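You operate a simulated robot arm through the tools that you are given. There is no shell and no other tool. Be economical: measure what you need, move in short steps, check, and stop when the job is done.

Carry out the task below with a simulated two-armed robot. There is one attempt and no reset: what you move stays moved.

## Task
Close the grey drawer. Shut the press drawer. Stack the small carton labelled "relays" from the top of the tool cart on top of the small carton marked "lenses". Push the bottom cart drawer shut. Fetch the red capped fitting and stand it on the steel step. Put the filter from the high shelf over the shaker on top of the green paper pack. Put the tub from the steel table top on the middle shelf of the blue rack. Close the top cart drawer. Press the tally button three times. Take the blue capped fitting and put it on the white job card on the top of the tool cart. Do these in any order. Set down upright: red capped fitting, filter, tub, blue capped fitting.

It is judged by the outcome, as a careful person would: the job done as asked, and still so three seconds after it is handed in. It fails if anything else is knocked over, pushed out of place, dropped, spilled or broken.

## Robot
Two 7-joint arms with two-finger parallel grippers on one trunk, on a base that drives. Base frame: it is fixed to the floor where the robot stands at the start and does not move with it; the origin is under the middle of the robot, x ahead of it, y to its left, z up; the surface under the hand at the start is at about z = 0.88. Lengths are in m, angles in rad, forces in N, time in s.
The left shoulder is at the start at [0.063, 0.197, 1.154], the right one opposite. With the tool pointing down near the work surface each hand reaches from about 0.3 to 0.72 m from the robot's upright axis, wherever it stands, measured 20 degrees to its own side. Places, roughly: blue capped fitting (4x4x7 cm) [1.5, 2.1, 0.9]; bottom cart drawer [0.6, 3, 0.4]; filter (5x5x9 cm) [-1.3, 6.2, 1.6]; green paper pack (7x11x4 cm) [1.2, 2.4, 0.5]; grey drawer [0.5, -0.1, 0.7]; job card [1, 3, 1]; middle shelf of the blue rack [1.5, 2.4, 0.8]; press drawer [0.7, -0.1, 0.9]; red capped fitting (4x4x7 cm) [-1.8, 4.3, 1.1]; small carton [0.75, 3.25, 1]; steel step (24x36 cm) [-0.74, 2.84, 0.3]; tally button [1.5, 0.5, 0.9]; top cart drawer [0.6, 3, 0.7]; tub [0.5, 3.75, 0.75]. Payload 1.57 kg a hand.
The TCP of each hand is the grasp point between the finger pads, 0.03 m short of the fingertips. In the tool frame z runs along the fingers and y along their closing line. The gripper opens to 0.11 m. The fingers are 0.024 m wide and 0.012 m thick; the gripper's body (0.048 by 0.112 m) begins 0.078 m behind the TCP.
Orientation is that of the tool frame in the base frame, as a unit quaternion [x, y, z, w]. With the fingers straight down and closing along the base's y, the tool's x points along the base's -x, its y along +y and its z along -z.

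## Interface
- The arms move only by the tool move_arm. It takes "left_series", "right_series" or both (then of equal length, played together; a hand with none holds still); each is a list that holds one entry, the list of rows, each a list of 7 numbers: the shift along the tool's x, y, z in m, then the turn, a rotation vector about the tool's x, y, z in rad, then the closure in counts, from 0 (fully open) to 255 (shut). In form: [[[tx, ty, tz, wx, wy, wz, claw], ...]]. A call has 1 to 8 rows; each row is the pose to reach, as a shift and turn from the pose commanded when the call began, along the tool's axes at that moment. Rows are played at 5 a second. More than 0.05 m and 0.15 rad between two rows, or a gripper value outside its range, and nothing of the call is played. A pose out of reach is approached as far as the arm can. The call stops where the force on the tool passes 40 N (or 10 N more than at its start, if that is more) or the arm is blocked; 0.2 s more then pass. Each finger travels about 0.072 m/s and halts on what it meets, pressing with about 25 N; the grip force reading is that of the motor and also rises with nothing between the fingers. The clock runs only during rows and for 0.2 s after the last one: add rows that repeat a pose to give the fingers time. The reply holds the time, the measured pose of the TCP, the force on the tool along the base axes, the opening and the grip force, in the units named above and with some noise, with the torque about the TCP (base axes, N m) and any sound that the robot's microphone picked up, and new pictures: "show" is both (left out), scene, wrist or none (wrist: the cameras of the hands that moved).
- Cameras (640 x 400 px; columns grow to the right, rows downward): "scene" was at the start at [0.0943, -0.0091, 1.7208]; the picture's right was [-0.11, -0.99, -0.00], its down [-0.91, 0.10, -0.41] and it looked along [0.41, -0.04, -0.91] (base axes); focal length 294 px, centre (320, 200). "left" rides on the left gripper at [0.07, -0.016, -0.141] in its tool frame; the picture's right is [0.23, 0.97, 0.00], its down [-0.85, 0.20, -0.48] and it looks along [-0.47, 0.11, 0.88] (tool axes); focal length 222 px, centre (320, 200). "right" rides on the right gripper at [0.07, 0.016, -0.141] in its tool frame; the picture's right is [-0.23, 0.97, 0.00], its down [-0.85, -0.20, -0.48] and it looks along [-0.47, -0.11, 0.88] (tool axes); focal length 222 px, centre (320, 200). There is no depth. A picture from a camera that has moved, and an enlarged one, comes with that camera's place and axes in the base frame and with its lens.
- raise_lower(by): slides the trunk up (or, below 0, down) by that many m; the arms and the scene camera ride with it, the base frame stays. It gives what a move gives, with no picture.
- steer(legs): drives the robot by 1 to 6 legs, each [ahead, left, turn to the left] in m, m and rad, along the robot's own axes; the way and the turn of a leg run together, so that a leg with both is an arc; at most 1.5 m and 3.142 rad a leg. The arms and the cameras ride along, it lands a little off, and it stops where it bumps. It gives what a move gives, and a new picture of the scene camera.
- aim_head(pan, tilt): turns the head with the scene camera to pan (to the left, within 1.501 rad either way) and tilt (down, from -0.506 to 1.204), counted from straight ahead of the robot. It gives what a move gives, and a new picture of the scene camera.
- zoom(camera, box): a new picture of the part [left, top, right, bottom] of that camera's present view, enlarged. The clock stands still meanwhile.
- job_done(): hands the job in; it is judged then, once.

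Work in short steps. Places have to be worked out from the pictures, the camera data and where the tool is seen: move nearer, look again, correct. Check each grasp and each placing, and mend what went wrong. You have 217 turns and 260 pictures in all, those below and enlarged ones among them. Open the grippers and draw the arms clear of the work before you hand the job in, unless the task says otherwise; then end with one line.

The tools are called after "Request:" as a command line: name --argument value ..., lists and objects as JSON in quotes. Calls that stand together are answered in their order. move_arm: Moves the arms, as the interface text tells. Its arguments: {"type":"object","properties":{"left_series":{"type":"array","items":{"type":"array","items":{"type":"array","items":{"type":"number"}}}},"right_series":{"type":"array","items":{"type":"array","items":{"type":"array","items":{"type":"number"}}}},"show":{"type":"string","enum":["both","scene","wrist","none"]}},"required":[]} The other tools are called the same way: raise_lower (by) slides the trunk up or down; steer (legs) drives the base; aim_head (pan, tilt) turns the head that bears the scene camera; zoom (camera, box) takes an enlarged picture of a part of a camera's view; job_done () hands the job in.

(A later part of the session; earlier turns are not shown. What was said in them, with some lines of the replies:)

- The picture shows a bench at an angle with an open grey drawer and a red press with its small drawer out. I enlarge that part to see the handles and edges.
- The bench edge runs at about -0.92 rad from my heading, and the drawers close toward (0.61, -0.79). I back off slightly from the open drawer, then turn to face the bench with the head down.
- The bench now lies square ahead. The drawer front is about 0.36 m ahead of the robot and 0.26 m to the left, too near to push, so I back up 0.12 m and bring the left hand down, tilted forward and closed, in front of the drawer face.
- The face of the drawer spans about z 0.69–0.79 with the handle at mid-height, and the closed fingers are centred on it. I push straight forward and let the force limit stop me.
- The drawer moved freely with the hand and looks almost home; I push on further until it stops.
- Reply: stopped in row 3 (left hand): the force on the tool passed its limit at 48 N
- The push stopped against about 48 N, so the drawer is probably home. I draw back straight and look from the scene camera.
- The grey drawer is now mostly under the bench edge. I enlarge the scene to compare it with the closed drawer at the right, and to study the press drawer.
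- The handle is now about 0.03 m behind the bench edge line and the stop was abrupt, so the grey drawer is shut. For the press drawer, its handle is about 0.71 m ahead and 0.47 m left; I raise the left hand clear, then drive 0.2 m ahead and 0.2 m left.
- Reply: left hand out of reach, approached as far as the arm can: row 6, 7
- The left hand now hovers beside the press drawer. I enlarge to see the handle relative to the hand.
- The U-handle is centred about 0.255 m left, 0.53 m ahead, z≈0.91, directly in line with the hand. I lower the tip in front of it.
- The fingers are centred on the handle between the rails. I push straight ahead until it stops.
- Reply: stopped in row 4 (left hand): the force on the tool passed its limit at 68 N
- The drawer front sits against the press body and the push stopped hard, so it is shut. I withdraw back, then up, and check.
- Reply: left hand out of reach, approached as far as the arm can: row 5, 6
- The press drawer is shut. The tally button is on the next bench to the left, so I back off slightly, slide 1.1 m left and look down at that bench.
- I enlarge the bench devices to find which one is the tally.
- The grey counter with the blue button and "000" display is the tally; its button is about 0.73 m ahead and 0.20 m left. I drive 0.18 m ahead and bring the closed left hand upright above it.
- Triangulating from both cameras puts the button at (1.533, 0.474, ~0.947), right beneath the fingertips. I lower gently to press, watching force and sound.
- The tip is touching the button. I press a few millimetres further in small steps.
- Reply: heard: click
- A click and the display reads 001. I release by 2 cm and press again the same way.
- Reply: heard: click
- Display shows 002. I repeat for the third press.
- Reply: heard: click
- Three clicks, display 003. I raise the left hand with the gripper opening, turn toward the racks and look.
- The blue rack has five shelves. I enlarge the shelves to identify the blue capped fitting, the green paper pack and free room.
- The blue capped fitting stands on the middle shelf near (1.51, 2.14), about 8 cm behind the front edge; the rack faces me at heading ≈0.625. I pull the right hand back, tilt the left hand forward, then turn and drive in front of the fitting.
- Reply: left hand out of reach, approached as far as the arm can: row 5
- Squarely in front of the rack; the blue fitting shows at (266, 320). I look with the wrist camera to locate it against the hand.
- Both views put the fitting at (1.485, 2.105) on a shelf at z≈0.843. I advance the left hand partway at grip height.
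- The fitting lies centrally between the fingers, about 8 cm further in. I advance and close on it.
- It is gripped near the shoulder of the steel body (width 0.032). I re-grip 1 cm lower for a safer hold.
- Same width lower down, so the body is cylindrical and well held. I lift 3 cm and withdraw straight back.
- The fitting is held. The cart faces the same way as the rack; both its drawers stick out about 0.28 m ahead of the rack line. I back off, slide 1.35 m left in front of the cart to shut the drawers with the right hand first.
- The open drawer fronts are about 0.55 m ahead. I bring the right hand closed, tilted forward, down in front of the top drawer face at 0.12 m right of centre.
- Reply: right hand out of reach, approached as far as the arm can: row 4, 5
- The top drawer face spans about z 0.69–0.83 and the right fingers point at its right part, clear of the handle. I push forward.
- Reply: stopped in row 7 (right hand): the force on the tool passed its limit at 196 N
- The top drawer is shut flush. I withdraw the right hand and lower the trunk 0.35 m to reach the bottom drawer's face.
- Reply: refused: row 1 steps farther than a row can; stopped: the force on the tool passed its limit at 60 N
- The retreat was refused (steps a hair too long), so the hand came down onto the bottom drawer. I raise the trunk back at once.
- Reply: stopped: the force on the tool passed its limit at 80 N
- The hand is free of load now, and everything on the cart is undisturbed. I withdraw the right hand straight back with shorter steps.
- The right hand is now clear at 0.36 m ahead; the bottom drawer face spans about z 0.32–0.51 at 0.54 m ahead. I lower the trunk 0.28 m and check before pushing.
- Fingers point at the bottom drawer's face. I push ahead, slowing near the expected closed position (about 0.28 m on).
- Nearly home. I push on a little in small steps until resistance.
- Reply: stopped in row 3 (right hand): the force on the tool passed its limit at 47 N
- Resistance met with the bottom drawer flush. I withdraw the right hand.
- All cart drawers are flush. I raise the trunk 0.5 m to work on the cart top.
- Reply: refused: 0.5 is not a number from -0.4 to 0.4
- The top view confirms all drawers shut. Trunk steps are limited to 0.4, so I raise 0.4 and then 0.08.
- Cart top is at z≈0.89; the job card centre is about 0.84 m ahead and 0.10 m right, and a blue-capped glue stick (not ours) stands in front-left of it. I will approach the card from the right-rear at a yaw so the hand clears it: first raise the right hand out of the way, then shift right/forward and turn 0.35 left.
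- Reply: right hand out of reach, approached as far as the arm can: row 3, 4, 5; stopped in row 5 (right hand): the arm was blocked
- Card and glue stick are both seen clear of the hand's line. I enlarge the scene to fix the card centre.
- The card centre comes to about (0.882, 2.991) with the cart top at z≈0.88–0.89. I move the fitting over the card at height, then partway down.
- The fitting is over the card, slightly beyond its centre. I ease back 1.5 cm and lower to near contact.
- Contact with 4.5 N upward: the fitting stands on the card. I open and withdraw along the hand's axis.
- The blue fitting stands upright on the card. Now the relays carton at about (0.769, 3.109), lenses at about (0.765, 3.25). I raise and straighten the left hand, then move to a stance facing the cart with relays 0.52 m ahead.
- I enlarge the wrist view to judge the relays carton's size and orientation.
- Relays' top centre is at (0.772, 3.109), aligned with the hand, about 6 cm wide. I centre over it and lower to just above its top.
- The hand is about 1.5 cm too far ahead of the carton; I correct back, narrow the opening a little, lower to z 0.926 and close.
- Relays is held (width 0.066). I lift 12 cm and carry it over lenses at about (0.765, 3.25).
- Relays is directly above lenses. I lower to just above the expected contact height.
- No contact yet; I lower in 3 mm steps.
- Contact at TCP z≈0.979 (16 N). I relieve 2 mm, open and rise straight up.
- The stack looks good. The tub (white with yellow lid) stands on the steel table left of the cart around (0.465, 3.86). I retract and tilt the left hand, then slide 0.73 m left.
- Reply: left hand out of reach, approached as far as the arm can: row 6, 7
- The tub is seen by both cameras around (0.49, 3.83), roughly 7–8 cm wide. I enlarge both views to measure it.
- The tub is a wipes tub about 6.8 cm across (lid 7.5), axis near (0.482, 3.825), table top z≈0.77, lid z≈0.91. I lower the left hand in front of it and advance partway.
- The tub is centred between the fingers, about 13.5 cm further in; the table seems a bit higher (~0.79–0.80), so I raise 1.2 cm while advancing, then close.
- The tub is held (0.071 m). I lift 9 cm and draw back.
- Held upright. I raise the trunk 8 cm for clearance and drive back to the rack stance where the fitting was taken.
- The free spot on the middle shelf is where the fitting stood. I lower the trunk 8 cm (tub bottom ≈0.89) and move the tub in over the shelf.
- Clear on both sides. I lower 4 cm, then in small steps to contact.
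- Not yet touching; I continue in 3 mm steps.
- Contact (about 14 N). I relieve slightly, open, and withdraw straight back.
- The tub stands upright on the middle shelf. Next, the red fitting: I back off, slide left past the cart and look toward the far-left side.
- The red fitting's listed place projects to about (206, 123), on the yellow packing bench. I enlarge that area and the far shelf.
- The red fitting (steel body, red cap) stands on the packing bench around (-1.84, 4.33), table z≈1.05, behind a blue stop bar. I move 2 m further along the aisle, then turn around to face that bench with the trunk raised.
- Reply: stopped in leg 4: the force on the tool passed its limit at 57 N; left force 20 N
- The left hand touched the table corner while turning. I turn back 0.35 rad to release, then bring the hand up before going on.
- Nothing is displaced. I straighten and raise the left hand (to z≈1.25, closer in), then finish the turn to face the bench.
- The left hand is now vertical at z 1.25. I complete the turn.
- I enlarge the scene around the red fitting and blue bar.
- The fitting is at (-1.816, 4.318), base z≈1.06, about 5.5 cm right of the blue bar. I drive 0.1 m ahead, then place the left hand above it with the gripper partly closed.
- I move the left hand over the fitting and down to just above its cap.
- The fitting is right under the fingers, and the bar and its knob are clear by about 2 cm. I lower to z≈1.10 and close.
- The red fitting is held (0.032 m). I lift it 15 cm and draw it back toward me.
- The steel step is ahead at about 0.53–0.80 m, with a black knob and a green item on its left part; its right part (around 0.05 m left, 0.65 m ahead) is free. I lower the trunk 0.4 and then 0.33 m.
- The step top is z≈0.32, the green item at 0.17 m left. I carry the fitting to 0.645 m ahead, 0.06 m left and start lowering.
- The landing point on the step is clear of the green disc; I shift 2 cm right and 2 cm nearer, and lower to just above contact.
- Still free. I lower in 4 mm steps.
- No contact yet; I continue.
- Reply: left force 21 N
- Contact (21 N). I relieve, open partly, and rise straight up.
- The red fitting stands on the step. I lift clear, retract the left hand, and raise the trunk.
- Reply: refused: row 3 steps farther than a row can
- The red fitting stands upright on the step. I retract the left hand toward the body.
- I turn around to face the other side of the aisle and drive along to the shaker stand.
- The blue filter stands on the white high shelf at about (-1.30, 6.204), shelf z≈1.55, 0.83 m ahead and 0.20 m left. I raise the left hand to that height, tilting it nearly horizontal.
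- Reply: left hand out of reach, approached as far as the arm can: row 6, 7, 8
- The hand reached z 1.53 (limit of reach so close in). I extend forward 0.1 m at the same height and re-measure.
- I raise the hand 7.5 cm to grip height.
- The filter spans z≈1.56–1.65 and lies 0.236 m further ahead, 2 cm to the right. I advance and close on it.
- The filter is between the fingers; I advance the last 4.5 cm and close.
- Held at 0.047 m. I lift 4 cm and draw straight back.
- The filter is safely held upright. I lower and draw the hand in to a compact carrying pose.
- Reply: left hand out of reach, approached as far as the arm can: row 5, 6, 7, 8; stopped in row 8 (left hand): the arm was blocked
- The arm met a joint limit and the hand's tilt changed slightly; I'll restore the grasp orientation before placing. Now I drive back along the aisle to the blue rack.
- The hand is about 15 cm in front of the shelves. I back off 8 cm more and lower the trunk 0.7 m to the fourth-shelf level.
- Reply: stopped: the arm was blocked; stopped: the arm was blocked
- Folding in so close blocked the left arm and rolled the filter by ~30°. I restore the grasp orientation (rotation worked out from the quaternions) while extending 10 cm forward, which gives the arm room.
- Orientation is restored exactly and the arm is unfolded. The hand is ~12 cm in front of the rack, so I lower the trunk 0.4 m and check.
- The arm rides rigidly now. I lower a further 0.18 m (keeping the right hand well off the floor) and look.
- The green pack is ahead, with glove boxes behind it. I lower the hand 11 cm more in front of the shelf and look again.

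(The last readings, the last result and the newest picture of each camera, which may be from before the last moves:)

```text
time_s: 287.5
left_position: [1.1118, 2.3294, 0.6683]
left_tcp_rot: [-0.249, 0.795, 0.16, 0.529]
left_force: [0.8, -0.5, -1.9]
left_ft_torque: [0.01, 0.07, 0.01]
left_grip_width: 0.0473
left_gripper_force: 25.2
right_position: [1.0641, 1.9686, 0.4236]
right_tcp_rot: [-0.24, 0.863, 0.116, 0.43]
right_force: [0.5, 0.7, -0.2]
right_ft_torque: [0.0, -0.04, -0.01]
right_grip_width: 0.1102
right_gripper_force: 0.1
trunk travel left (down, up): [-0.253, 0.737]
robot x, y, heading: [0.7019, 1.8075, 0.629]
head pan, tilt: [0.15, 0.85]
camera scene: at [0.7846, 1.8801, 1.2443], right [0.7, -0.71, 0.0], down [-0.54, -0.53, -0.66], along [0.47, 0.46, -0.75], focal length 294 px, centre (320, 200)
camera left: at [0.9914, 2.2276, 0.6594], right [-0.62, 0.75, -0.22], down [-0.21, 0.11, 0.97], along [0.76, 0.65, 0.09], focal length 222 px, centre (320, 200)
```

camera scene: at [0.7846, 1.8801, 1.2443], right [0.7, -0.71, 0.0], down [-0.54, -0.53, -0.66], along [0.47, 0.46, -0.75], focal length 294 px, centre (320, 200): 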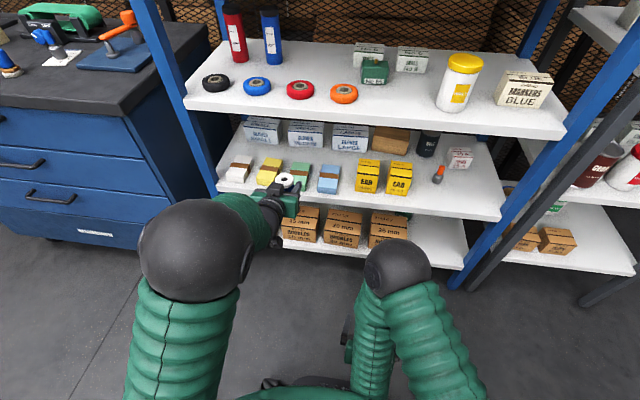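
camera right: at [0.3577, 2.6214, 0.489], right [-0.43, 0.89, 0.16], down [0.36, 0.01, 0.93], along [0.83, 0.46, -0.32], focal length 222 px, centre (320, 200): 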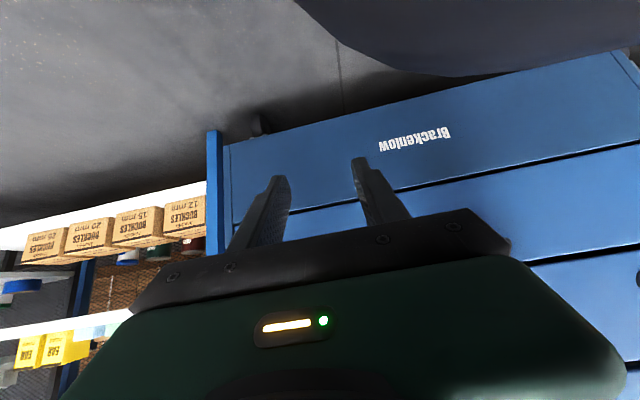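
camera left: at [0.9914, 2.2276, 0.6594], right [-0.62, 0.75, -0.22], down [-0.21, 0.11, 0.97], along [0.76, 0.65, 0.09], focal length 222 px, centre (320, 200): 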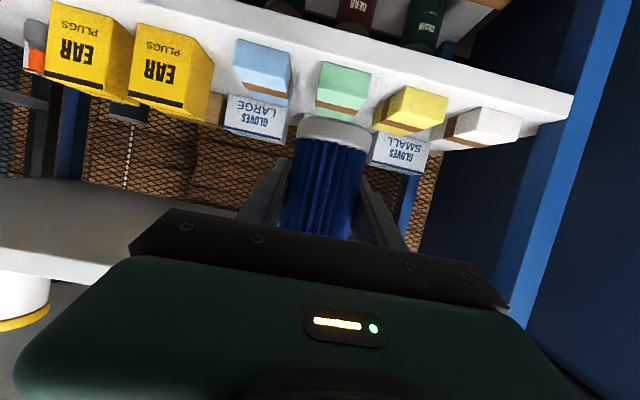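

I enlarge the scene and wrist views to fix the green pack's top and position.

Request:
zoom --camera "scene" --box '[220, 130, 360, 230]'

Request:
zoom --camera "left" --box '[220, 30, 460, 200]'

```text
4.00 times, centred on (290, 180) of scene
camera zoom: at [0.7846, 1.8801, 1.2443], right [0.7, -0.71, 0.0], down [-0.54, -0.53, -0.66], along [0.47, 0.46, -0.75], focal length 1178 px, centre (440, 280)
```

zoom: 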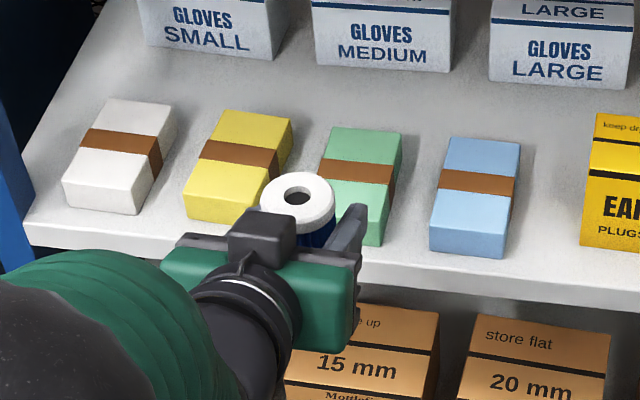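

```text
2.35 times, centred on (340, 115) of left
camera zoom: at [0.9914, 2.2276, 0.6594], right [-0.62, 0.75, -0.22], down [-0.21, 0.11, 0.97], along [0.76, 0.65, 0.09], focal length 523 px, centre (273, 400)
```

zoom: 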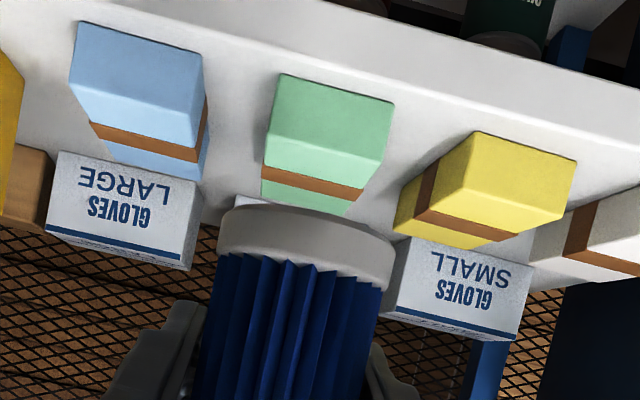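

Both views agree: pack top centre at (1.256, 2.444), z≈0.55. I lower 4 cm and move 0.188 m ahead over the pack.

Request:
move_arm --left_series '[[[0.0397, 0.002, 0.0164, 0, 0, 0, 255], [0.0217, 0.004, 0.06, 0, 0, 0, 255], [0.0038, 0.006, 0.1033, 0, 0, 0, 255], [-0.0142, 0.008, 0.1468, 0, 0, 0, 255], [-0.0321, 0.008, 0.19, 0, 0, 0, 255]]]' --show "both"

Request:
zoom --camera "scene" --box '[220, 120, 360, 220]'

```text
time_s: 288.7
left_position: [1.2631, 2.4429, 0.623]
left_tcp_rot: [-0.249, 0.795, 0.159, 0.529]
left_force: [0.3, -0.1, -0.8]
left_ft_torque: [0.02, 0.0, -0.01]
left_grip_width: 0.0473
left_gripper_force: 25.2
right_position: [1.0643, 1.9686, 0.424]
right_tcp_rot: [-0.24, 0.862, 0.117, 0.432]
right_force: [-0.7, -0.1, 1.3]
right_ft_torque: [-0.01, 0.0, 0.01]
right_grip_width: 0.11
right_gripper_force: 0.1
trunk travel left (down, up): [-0.253, 0.737]
robot x, y, heading: [0.7065, 1.8055, 0.624]
head pan, tilt: [0.15, 0.85]
camera scene: at [0.7851, 1.8809, 1.2441], right [0.7, -0.71, 0.0], down [-0.54, -0.53, -0.66], along [0.47, 0.46, -0.75], focal length 294 px, centre (320, 200)
camera left: at [1.1419, 2.3396, 0.6138], right [-0.62, 0.75, -0.22], down [-0.21, 0.11, 0.97], along [0.76, 0.65, 0.09], focal length 222 px, centre (320, 200)
```

scene: 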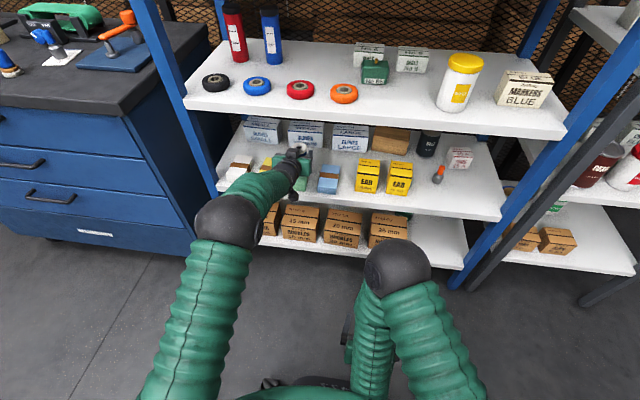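
left: 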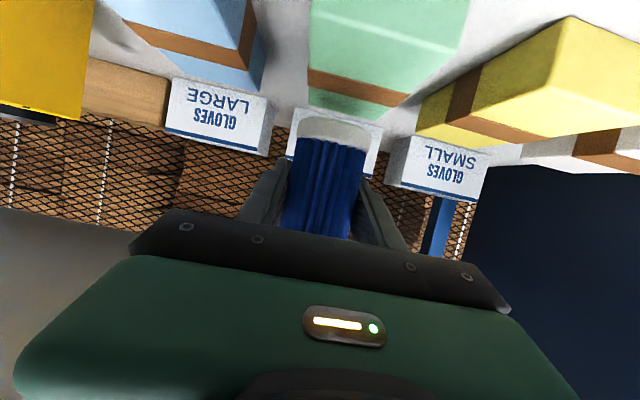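

```text
4.00 times, centred on (290, 170) of scene
camera zoom: at [0.7851, 1.8809, 1.2441], right [0.7, -0.71, 0.0], down [-0.54, -0.53, -0.66], along [0.47, 0.46, -0.75], focal length 1178 px, centre (440, 320)
```

zoom: 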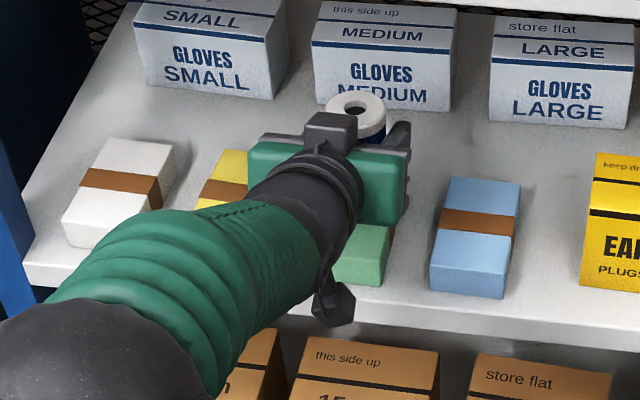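

The filter is over the pack; both views suggest it should go about 9 mm left. I correct that and lower to just above contact.

Request:
move_arm --left_series '[[[0.0, 0.009, 0.0, 0, 0, 0, 255], [0.0093, 0.009, 0.0038, 0, 0, 0, 255], [0.0185, 0.009, 0.0076, 0, 0, 0, 255], [0.0213, 0.009, 0.0088, 0, 0, 0, 255]]]' --show "wrist"

```text
time_s: 289.7
left_position: [1.2592, 2.4493, 0.5998]
left_tcp_rot: [-0.248, 0.795, 0.159, 0.53]
left_force: [-0.2, 0.8, -2.1]
left_ft_torque: [-0.03, -0.02, 0.02]
left_grip_width: 0.0471
left_gripper_force: 24.9
right_position: [1.0642, 1.9691, 0.424]
right_tcp_rot: [-0.24, 0.862, 0.116, 0.431]
right_force: [-0.1, 0.1, -0.4]
right_ft_torque: [0.01, 0.01, 0.0]
right_grip_width: 0.1098
right_gripper_force: 0.0
trunk travel left (down, up): [-0.253, 0.737]
robot x, y, heading: [0.7006, 1.8098, 0.628]
head pan, tilt: [0.15, 0.85]
camera left: at [1.1376, 2.3463, 0.5911], right [-0.62, 0.75, -0.22], down [-0.21, 0.11, 0.97], along [0.76, 0.65, 0.09], focal length 222 px, centre (320, 200)
```

left: 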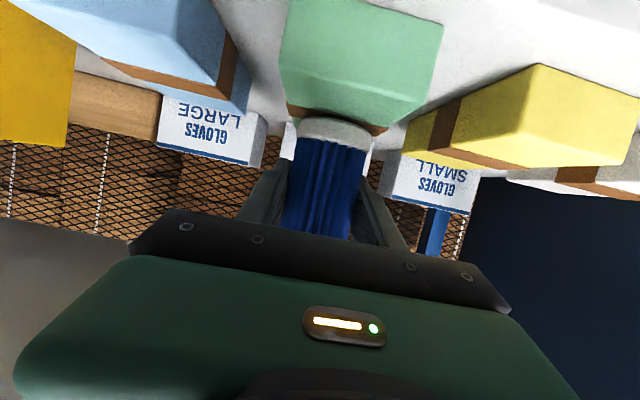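

The filter's base is centred on the band of the green pack. I lower in 3 mm steps to contact.

Request:
move_arm --left_series '[[[0.0028, 0, 0.0011, 0, 0, 0, 255], [0.0055, 0, 0.0023, 0, 0, 0, 255], [0.0083, 0, 0.0034, 0, 0, 0, 255]]]' --show "wrist"

```text
time_s: 290.5
left_position: [1.2589, 2.4482, 0.5956]
left_tcp_rot: [-0.247, 0.794, 0.16, 0.532]
left_force: [-0.5, -0.2, 8.8]
left_ft_torque: [0.13, 0.25, 0.03]
left_grip_width: 0.0472
left_gripper_force: 24.7
right_position: [1.0646, 1.9679, 0.4247]
right_tcp_rot: [-0.239, 0.862, 0.117, 0.431]
right_force: [-0.7, 0.1, 0.6]
right_ft_torque: [-0.02, -0.02, -0.03]
right_grip_width: 0.1097
right_gripper_force: 0.0
trunk travel left (down, up): [-0.253, 0.737]
robot x, y, heading: [0.7025, 1.8119, 0.625]
head pan, tilt: [0.15, 0.85]
camera left: at [1.1376, 2.3464, 0.5859], right [-0.62, 0.75, -0.22], down [-0.21, 0.11, 0.97], along [0.76, 0.65, 0.09], focal length 222 px, centre (320, 200)
```

left: 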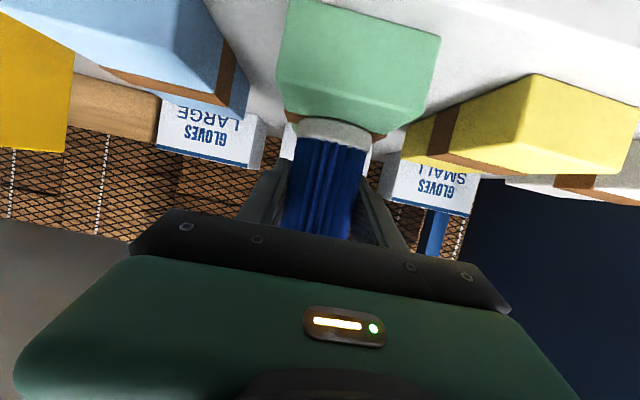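

Contact (≈11 N). I relieve slightly, open, and withdraw straight back.

Request:
move_arm --left_series '[[[-0.0014, 0, -0.0006, 0, 0, 0, 255], [-0.0014, 0, -0.0006, 0, 0, 0, 120], [-0.0014, 0, -0.0006, 0, 0, 0, 70], [-0.0014, 0, -0.0006, 0, 0, 0, 70], [0.015, 0, -0.042, 0, 0, 0, 70], [0.033, 0, -0.086, 0, 0, 0, 70], [0.051, 0, -0.13, 0, 0, 0, 70], [0.069, 0, -0.174, 0, 0, 0, 0]]]' --show "both"

Request:
zoom --camera "scene" --box '[200, 120, 380, 230]'

```text
time_s: 292.3
left_position: [1.1035, 2.3439, 0.5973]
left_tcp_rot: [-0.248, 0.795, 0.159, 0.53]
left_force: [0.4, 0.5, -0.5]
left_ft_torque: [0.02, -0.02, -0.01]
left_grip_width: 0.1098
left_gripper_force: 0.1
right_position: [1.063, 1.9692, 0.425]
right_tcp_rot: [-0.241, 0.861, 0.118, 0.431]
right_force: [-0.3, 0.5, 0.1]
right_ft_torque: [0.03, -0.04, -0.01]
right_grip_width: 0.1102
right_gripper_force: 0.0
trunk travel left (down, up): [-0.253, 0.737]
robot x, y, heading: [0.6998, 1.8108, 0.628]
head pan, tilt: [0.15, 0.85]
camera scene: at [0.7835, 1.8793, 1.2444], right [0.7, -0.71, 0.0], down [-0.54, -0.53, -0.66], along [0.47, 0.46, -0.75], focal length 294 px, centre (320, 200)
camera left: at [0.9822, 2.2402, 0.5881], right [-0.62, 0.75, -0.22], down [-0.21, 0.11, 0.97], along [0.76, 0.65, 0.09], focal length 222 px, centre (320, 200)
```

scene: 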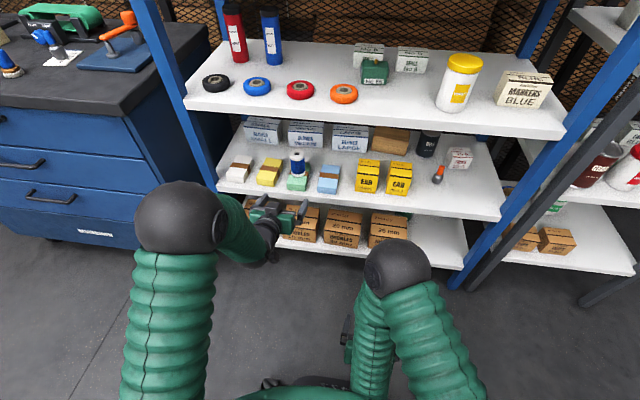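
left: 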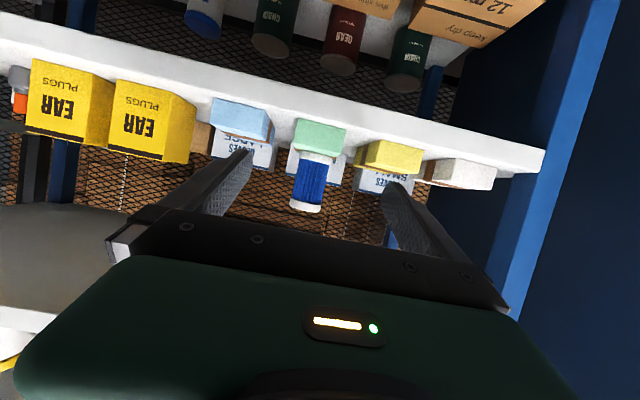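

```text
3.56 times, centred on (290, 175) of scene
camera zoom: at [0.7835, 1.8793, 1.2444], right [0.7, -0.71, 0.0], down [-0.54, -0.53, -0.66], along [0.47, 0.46, -0.75], focal length 1047 px, centre (427, 289)
```

zoom: 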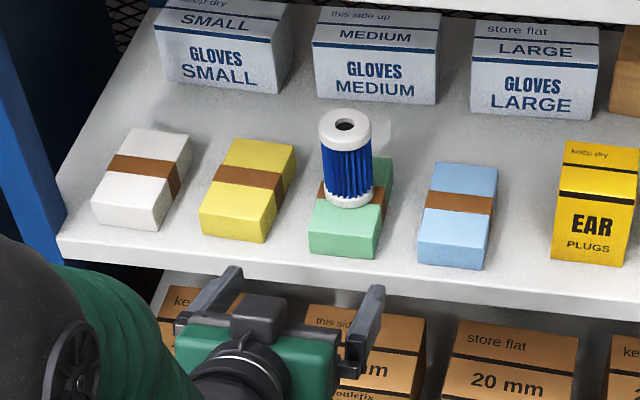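

The filter stands upright on the green pack, the tub on the middle shelf, and the cart drawers are flush. I back off slightly so the arms are clear.

Request:
steer --legs '[[-0.08, 0.1, 0]]'

Request:
aim_head --pan 0.5 --tilt 0.5

```text
time_s: 293.6
left_position: [0.981, 2.3769, 0.5974]
left_tcp_rot: [-0.247, 0.795, 0.159, 0.53]
left_force: [0.1, -0.8, -0.6]
left_ft_torque: [-0.02, -0.03, 0.0]
left_grip_width: 0.1098
left_gripper_force: 0.0
right_position: [0.9421, 2.0, 0.4244]
right_tcp_rot: [-0.239, 0.862, 0.113, 0.433]
right_force: [0.0, -0.3, -0.3]
right_ft_torque: [0.01, -0.01, 0.01]
right_grip_width: 0.11
right_gripper_force: 0.0
trunk travel left (down, up): [-0.253, 0.737]
robot x, y, heading: [0.5741, 1.8434, 0.626]
head pan, tilt: [0.15, 0.85]
camera scene: at [0.6609, 1.9123, 1.2444], right [0.7, -0.71, 0.0], down [-0.54, -0.53, -0.66], along [0.47, 0.46, -0.75], focal length 294 px, centre (320, 200)
```

scene: 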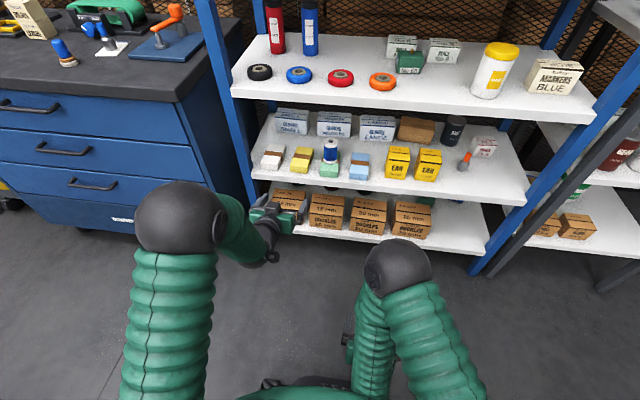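

```text
time_s: 294.4
left_position: [0.9794, 2.3771, 0.5968]
left_tcp_rot: [-0.248, 0.794, 0.159, 0.531]
left_force: [-0.2, -0.1, -0.3]
left_ft_torque: [-0.05, -0.01, 0.02]
left_grip_width: 0.1101
left_gripper_force: 0.0
right_position: [0.9429, 2.0016, 0.4251]
right_tcp_rot: [-0.239, 0.862, 0.112, 0.433]
right_force: [0.2, -0.4, -0.5]
right_ft_torque: [0.02, 0.0, -0.03]
right_grip_width: 0.1101
right_gripper_force: 0.0
trunk travel left (down, up): [-0.253, 0.737]
robot x, y, heading: [0.5764, 1.8374, 0.628]
head pan, tilt: [0.499, 0.499]
camera scene: at [0.6434, 1.9421, 1.2742], right [0.9, -0.43, 0.0], down [-0.21, -0.43, -0.88], along [0.38, 0.79, -0.48], focal length 294 px, centre (320, 200)
```

scene: 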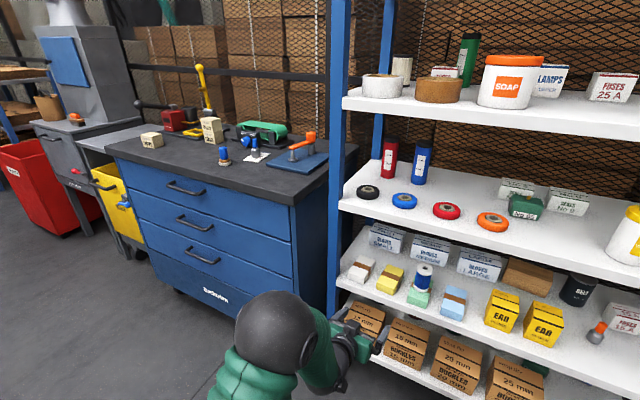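

Everything checks out: the drawers are shut, the cartons are stacked, the blue fitting is on the card, the tub and filter are upright, and both grippers are open and clear. I hand the job in.

Request:
job_done

```text
The job is handed in.
```

All ten parts of the job are done and handed in. The last pictures confirmed the cart and rack items, and I checked the grey and press drawers, the tally (003) and the red fitting right after doing each one.
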